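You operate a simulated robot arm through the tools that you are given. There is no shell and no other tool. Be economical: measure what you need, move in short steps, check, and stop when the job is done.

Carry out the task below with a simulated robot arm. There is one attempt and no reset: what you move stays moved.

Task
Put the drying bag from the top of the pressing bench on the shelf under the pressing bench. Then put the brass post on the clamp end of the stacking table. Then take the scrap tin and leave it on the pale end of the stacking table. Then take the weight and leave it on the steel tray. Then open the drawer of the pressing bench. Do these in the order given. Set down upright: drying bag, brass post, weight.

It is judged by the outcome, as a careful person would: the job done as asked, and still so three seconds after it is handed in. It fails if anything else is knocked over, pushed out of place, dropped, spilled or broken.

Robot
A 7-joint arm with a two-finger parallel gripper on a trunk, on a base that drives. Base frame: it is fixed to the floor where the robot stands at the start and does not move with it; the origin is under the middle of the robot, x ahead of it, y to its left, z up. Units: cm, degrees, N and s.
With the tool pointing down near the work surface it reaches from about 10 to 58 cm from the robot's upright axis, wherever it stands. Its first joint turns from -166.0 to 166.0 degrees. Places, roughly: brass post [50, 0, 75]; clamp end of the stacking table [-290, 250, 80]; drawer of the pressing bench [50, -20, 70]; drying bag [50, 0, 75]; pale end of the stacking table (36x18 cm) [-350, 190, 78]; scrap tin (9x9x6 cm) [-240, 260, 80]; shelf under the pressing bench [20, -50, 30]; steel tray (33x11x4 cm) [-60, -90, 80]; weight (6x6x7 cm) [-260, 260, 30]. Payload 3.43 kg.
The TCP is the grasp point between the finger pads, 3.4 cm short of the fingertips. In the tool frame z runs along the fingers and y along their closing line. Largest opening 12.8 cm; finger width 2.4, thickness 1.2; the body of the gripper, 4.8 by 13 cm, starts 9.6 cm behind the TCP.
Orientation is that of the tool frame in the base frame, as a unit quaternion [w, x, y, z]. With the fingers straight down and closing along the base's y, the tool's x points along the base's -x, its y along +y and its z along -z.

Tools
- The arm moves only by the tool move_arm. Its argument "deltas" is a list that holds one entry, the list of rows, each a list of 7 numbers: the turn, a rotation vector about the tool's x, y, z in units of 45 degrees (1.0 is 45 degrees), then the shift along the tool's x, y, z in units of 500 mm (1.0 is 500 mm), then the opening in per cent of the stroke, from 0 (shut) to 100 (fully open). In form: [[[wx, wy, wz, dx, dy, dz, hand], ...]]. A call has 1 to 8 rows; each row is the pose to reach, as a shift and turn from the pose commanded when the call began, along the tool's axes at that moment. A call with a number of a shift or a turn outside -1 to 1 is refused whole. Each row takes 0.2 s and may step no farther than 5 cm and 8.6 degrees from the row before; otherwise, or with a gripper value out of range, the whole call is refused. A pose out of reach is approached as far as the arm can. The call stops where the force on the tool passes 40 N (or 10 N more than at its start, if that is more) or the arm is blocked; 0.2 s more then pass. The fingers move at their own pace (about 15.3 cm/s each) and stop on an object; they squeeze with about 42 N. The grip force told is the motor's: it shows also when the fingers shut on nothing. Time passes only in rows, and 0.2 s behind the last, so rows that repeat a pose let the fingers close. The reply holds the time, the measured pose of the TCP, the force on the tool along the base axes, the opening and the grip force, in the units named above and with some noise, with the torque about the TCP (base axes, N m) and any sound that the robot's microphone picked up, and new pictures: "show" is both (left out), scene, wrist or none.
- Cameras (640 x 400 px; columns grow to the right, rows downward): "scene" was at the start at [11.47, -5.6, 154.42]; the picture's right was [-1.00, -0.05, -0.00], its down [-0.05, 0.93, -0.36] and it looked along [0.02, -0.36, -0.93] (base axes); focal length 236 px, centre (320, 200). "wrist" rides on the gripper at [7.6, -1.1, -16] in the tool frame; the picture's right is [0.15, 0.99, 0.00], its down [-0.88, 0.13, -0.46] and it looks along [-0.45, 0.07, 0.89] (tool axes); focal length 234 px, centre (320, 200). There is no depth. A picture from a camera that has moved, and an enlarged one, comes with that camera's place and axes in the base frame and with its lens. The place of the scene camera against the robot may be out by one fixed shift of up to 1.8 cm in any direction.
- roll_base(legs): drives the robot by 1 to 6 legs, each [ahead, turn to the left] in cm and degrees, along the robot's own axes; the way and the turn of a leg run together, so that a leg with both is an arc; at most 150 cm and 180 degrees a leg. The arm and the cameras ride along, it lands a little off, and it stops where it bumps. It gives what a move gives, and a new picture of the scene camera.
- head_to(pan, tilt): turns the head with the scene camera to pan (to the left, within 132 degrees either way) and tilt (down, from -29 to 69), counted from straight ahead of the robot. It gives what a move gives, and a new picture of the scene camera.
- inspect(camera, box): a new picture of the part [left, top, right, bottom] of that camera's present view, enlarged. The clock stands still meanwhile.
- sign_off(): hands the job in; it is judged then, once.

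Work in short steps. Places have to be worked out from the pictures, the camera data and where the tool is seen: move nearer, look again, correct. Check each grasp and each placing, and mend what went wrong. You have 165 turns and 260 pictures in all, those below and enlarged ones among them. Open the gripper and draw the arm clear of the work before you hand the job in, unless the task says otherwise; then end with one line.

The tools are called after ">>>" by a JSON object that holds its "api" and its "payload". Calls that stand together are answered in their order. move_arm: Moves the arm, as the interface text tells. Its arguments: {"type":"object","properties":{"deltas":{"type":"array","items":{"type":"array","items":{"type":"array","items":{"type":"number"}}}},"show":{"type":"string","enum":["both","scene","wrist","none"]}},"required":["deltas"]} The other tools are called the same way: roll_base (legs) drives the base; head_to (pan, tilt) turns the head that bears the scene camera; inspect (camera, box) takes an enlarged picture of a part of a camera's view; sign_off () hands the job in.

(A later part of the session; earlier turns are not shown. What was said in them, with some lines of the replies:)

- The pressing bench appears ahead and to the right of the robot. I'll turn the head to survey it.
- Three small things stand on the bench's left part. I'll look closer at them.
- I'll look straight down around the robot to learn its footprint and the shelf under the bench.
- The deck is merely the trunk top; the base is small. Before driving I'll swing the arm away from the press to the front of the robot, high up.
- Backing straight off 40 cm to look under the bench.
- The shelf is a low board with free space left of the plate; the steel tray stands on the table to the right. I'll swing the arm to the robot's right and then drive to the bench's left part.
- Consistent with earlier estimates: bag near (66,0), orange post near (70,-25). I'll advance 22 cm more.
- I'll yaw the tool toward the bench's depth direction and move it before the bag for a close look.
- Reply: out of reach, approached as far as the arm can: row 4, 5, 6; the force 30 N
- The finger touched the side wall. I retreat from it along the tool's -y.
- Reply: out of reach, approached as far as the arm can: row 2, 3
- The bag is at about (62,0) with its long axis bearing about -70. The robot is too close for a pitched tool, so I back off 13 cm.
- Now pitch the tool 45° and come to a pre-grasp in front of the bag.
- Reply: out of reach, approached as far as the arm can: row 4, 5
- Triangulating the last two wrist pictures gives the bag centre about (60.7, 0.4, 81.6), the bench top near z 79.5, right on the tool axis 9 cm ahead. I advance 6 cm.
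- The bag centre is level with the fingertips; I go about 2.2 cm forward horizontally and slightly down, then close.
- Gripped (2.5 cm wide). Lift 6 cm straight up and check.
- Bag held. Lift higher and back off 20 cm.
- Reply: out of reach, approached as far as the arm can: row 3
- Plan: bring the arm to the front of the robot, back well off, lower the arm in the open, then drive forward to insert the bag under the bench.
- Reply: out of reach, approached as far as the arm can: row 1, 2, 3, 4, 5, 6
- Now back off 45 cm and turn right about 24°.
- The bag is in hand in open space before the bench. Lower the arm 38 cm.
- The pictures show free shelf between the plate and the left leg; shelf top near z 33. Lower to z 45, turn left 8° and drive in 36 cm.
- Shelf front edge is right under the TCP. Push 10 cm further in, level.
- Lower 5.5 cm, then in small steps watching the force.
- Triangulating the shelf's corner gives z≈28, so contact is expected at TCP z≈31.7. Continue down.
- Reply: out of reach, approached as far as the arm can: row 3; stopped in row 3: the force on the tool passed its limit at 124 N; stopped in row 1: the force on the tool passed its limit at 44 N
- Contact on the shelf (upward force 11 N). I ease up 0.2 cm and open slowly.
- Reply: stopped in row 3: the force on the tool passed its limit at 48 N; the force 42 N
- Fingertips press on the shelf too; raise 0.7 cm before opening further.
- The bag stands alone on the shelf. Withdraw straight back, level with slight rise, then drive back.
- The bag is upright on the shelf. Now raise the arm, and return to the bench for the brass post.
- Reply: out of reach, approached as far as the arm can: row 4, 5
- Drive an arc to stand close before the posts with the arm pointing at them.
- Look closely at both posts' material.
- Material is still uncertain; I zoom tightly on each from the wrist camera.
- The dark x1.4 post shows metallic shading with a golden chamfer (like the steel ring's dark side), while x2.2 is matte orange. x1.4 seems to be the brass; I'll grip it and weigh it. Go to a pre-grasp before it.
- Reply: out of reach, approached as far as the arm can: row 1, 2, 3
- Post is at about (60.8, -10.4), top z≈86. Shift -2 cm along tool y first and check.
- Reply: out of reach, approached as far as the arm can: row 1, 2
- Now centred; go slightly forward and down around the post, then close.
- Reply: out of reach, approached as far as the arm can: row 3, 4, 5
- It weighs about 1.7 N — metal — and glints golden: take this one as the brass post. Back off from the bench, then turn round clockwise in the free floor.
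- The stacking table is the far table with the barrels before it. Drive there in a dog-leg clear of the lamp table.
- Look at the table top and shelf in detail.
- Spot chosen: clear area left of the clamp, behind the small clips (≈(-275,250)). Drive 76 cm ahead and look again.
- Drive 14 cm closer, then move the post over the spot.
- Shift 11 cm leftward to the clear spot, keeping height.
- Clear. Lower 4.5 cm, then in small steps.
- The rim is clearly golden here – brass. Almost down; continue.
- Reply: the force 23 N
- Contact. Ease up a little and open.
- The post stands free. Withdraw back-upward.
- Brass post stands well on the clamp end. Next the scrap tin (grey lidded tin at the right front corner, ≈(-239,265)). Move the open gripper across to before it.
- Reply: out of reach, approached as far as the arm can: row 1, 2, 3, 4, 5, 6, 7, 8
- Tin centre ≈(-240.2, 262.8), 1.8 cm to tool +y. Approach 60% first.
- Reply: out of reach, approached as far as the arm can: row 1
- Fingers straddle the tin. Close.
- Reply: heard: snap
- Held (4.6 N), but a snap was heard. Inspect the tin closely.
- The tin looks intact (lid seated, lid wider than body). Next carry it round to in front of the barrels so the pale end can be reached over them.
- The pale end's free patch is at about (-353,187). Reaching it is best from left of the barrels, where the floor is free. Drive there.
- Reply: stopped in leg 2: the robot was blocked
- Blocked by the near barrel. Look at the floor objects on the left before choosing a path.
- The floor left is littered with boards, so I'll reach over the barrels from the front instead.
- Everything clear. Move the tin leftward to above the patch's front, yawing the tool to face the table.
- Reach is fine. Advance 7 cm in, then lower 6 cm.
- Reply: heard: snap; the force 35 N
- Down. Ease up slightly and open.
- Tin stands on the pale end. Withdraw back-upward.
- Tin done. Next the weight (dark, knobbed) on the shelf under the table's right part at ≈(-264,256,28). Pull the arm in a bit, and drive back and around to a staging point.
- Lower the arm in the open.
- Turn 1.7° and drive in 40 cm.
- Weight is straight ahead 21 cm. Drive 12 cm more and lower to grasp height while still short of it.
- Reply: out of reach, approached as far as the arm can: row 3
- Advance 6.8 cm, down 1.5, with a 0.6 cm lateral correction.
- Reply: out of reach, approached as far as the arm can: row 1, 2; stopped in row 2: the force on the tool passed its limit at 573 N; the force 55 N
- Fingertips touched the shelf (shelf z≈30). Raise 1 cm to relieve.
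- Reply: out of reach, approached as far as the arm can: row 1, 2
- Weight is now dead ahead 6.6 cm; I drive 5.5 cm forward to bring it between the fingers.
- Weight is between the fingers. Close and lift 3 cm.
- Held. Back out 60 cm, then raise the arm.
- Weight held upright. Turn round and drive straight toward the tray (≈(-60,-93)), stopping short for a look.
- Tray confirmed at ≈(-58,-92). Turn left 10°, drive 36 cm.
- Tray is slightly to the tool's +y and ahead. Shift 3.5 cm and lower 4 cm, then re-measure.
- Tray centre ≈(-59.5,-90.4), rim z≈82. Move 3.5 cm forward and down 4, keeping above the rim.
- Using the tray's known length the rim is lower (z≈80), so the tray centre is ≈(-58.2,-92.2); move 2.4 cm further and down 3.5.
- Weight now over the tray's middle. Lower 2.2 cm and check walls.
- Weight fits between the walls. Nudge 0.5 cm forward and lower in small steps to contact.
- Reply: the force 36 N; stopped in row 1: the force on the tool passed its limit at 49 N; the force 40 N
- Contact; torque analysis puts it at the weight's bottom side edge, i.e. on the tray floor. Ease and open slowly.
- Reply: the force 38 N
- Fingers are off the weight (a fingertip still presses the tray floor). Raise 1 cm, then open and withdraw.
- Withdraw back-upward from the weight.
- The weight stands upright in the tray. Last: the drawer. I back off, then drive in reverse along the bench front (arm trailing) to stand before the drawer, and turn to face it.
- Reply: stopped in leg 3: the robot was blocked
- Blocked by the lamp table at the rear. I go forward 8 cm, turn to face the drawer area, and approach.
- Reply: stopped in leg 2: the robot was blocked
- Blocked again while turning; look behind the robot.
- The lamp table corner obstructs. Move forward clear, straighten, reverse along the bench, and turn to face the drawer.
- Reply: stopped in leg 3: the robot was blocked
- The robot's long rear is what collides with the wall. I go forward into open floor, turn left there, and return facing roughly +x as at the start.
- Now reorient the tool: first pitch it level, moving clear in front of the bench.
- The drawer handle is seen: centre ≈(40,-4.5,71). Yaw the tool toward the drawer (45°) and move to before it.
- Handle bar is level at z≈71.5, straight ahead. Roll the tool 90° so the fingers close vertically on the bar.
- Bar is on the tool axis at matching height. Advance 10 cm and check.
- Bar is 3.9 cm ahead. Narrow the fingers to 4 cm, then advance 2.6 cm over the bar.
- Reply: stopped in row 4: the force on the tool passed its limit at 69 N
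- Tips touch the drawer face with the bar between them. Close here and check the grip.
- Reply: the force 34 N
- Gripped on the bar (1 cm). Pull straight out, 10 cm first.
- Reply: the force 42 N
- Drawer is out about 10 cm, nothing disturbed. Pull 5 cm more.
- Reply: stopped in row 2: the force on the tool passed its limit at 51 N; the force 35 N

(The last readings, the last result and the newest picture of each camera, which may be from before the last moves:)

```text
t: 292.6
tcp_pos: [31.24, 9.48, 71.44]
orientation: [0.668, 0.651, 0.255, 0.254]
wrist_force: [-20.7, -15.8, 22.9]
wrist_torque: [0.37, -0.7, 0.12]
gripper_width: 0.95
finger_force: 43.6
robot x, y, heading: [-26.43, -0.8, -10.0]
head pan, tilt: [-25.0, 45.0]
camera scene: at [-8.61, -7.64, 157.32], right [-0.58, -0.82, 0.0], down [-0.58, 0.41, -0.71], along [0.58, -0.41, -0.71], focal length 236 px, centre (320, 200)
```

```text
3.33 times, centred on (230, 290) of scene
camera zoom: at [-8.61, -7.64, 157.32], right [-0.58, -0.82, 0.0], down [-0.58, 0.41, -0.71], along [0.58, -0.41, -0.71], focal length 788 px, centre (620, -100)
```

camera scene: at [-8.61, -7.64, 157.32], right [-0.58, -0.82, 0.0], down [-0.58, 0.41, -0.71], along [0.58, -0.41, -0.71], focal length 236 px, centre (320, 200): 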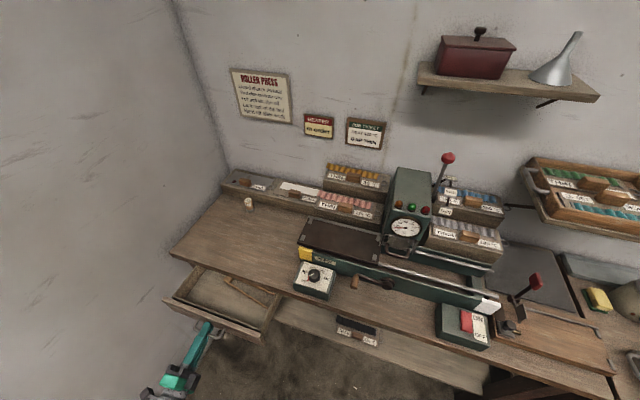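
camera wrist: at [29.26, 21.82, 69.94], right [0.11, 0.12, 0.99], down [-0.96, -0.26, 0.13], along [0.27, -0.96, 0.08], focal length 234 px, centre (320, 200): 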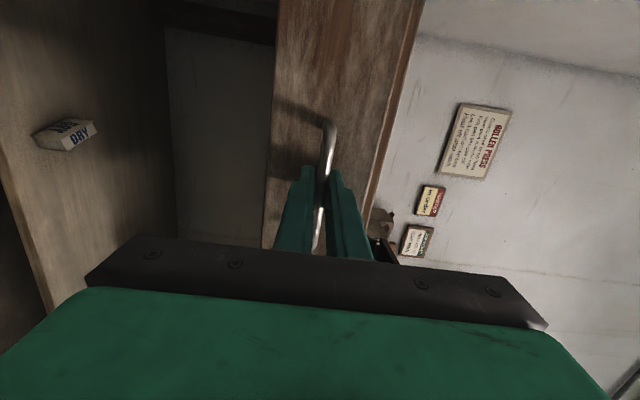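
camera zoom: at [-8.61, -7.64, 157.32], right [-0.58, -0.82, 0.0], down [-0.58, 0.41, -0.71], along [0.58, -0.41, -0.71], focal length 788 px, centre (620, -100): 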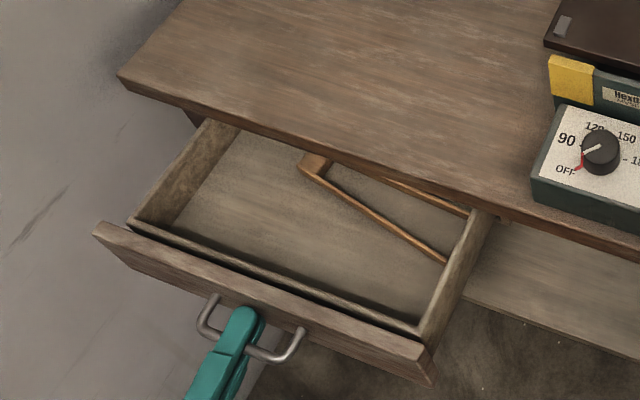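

Drawer is open about 15 cm. Pull a few cm more, correcting the sideways drift.

>>> {"api": "move_arm", "payload": {"deltas": [[[0, 0, 0, -0.006, 0, -0.002, 0], [0, 0, 0, -0.004, 0, -0.04, 0], [0, 0, 0, 0.0, 0, -0.08, 0], [0, 0, 0, 0.004, 0, -0.12, 0]]], "show": "scene"}}

```text
t: 293.7
tcp_pos: [27.45, 14.18, 71.5]
orientation: [0.667, 0.65, 0.259, 0.258]
wrist_force: [-4.1, -1.8, 3.5]
wrist_torque: [0.5, -0.48, 0.78]
gripper_width: 0.97
finger_force: 42.9
robot x, y, heading: [-26.42, -1.48, -10.2]
head pan, tilt: [-25.0, 45.0]
stopped in row 4: the force on the tool passed its limit at 46 N (the readings are from after the stop); the commanded pose is now the measured one
camera scene: at [-8.5, -7.6, 157.31], right [-0.58, -0.82, 0.0], down [-0.58, 0.41, -0.71], along [0.58, -0.41, -0.71], focal length 236 px, centre (320, 200)
```

scene: 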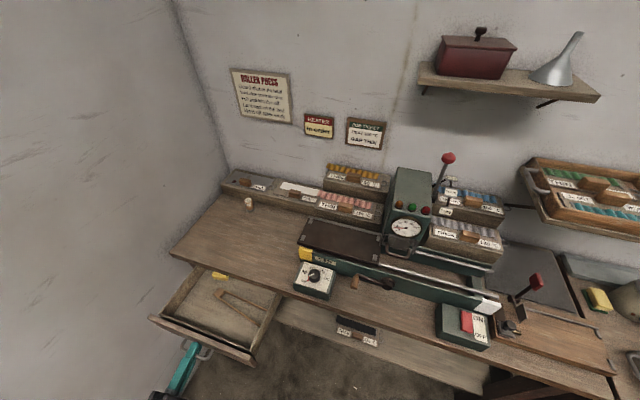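

The drawer is about 21 cm out and near its stop. Release the bar and back the hand away.

>>> {"api": "move_arm", "payload": {"deltas": [[[0, 0, 0, 0, 0, 0, 20], [0, 0, 0, 0, 0, 0, 40], [0, 0, 0, 0, 0, 0, 40], [0, 0, 0, 0, 0, -0.05, 40], [0, 0, 0, 0, 0, -0.1, 40], [0, 0, 0, 0, 0, -0.15, 40]]], "show": "both"}}

```text
t: 295.1
tcp_pos: [22.35, 19.79, 71.33]
orientation: [0.667, 0.65, 0.259, 0.258]
wrist_force: [-0.5, 0.0, 1.0]
wrist_torque: [0.04, 0.01, 0.03]
gripper_width: 5.11
finger_force: 0.1
robot x, y, heading: [-26.41, -0.97, -10.3]
head pan, tilt: [-25.0, 45.0]
camera scene: at [-8.47, -7.6, 157.31], right [-0.58, -0.82, 0.0], down [-0.58, 0.41, -0.71], along [0.58, -0.41, -0.71], focal length 236 px, centre (320, 200)
camera wrist: at [17.18, 36.6, 69.72], right [0.1, 0.12, 0.99], down [-0.96, -0.26, 0.13], along [0.27, -0.96, 0.09], focal length 234 px, centre (320, 200)
```

scene: 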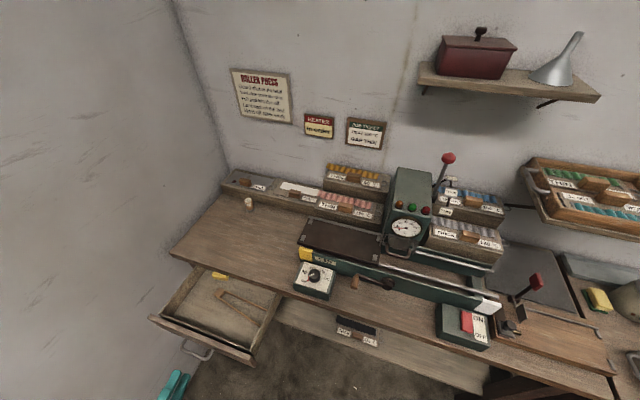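
wrist: 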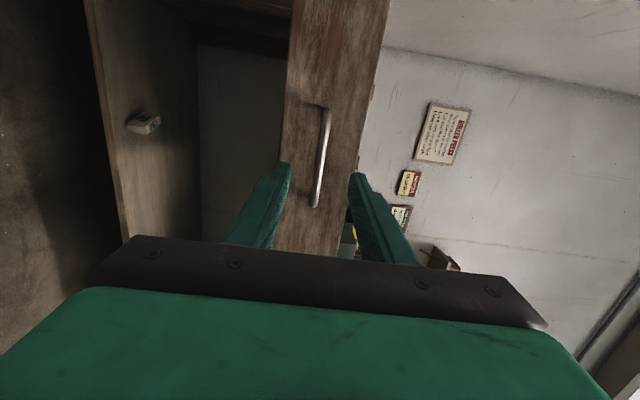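

Hand is clear. Drive back 30 cm and take a last look.

>>> {"api": "roll_base", "payload": {"legs": [[-30, 0]]}}

>>> {"api": "inspect", "payload": {"camera": "scene", "box": [140, 160, 400, 330]}}

```text
t: 297.2
tcp_pos: [-7.68, 25.24, 71.31]
orientation: [0.666, 0.65, 0.26, 0.259]
wrist_force: [-0.1, -0.1, 0.2]
wrist_torque: [0.02, 0.01, 0.02]
gripper_width: 5.1
finger_force: 0.0
robot x, y, heading: [-56.36, 4.09, -10.2]
head pan, tilt: [-25.0, 45.0]
camera scene: at [-38.51, -2.17, 157.31], right [-0.57, -0.82, 0.0], down [-0.58, 0.41, -0.71], along [0.58, -0.41, -0.71], focal length 236 px, centre (320, 200)
```

scene: 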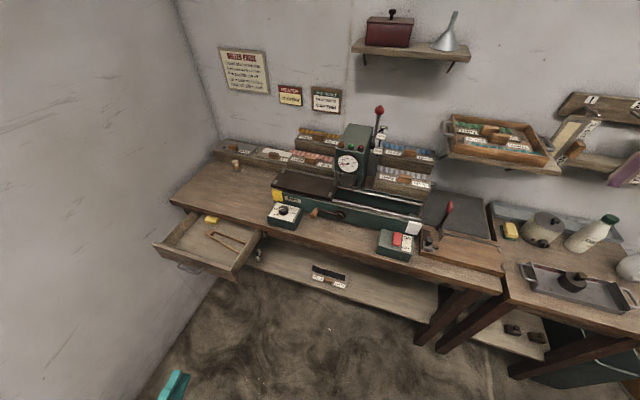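

```text
2.35 times, centred on (270, 245) of scene
camera zoom: at [-38.51, -2.17, 157.31], right [-0.57, -0.82, 0.0], down [-0.58, 0.41, -0.71], along [0.58, -0.41, -0.71], focal length 556 px, centre (438, 94)
```

zoom: 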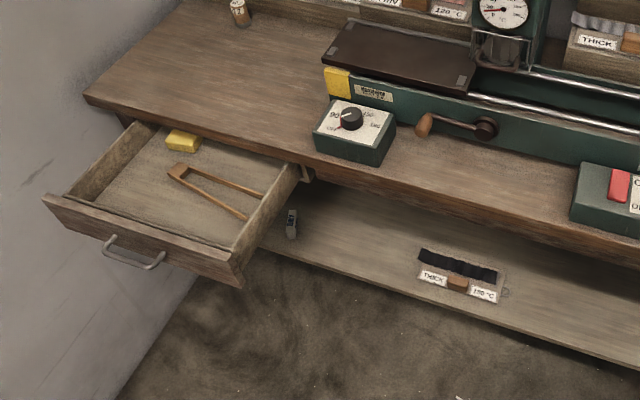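

Everything is in place: the drawer is open, the bag is on the shelf, the weight is in the tray, and the post and tin are on the stacking table. The arm is clear, so I hand in.

>>> {"api": "sign_off", "payload": {}}

```text
The job is handed in.
```

I did all five steps in the order given and handed the job in: drying bag on the shelf, brass post on the clamp end, scrap tin on the pale end, weight in the steel tray, and drawer pulled out about 21 cm. The bag, post and weight stood upright when I last saw each. Two doubts remain: I took the dark "x1.4" post as the brass one, going by its golden rim and its weight, and the tin made a snapping sound when I gripped it and again when I set it down, though it looked undamaged.
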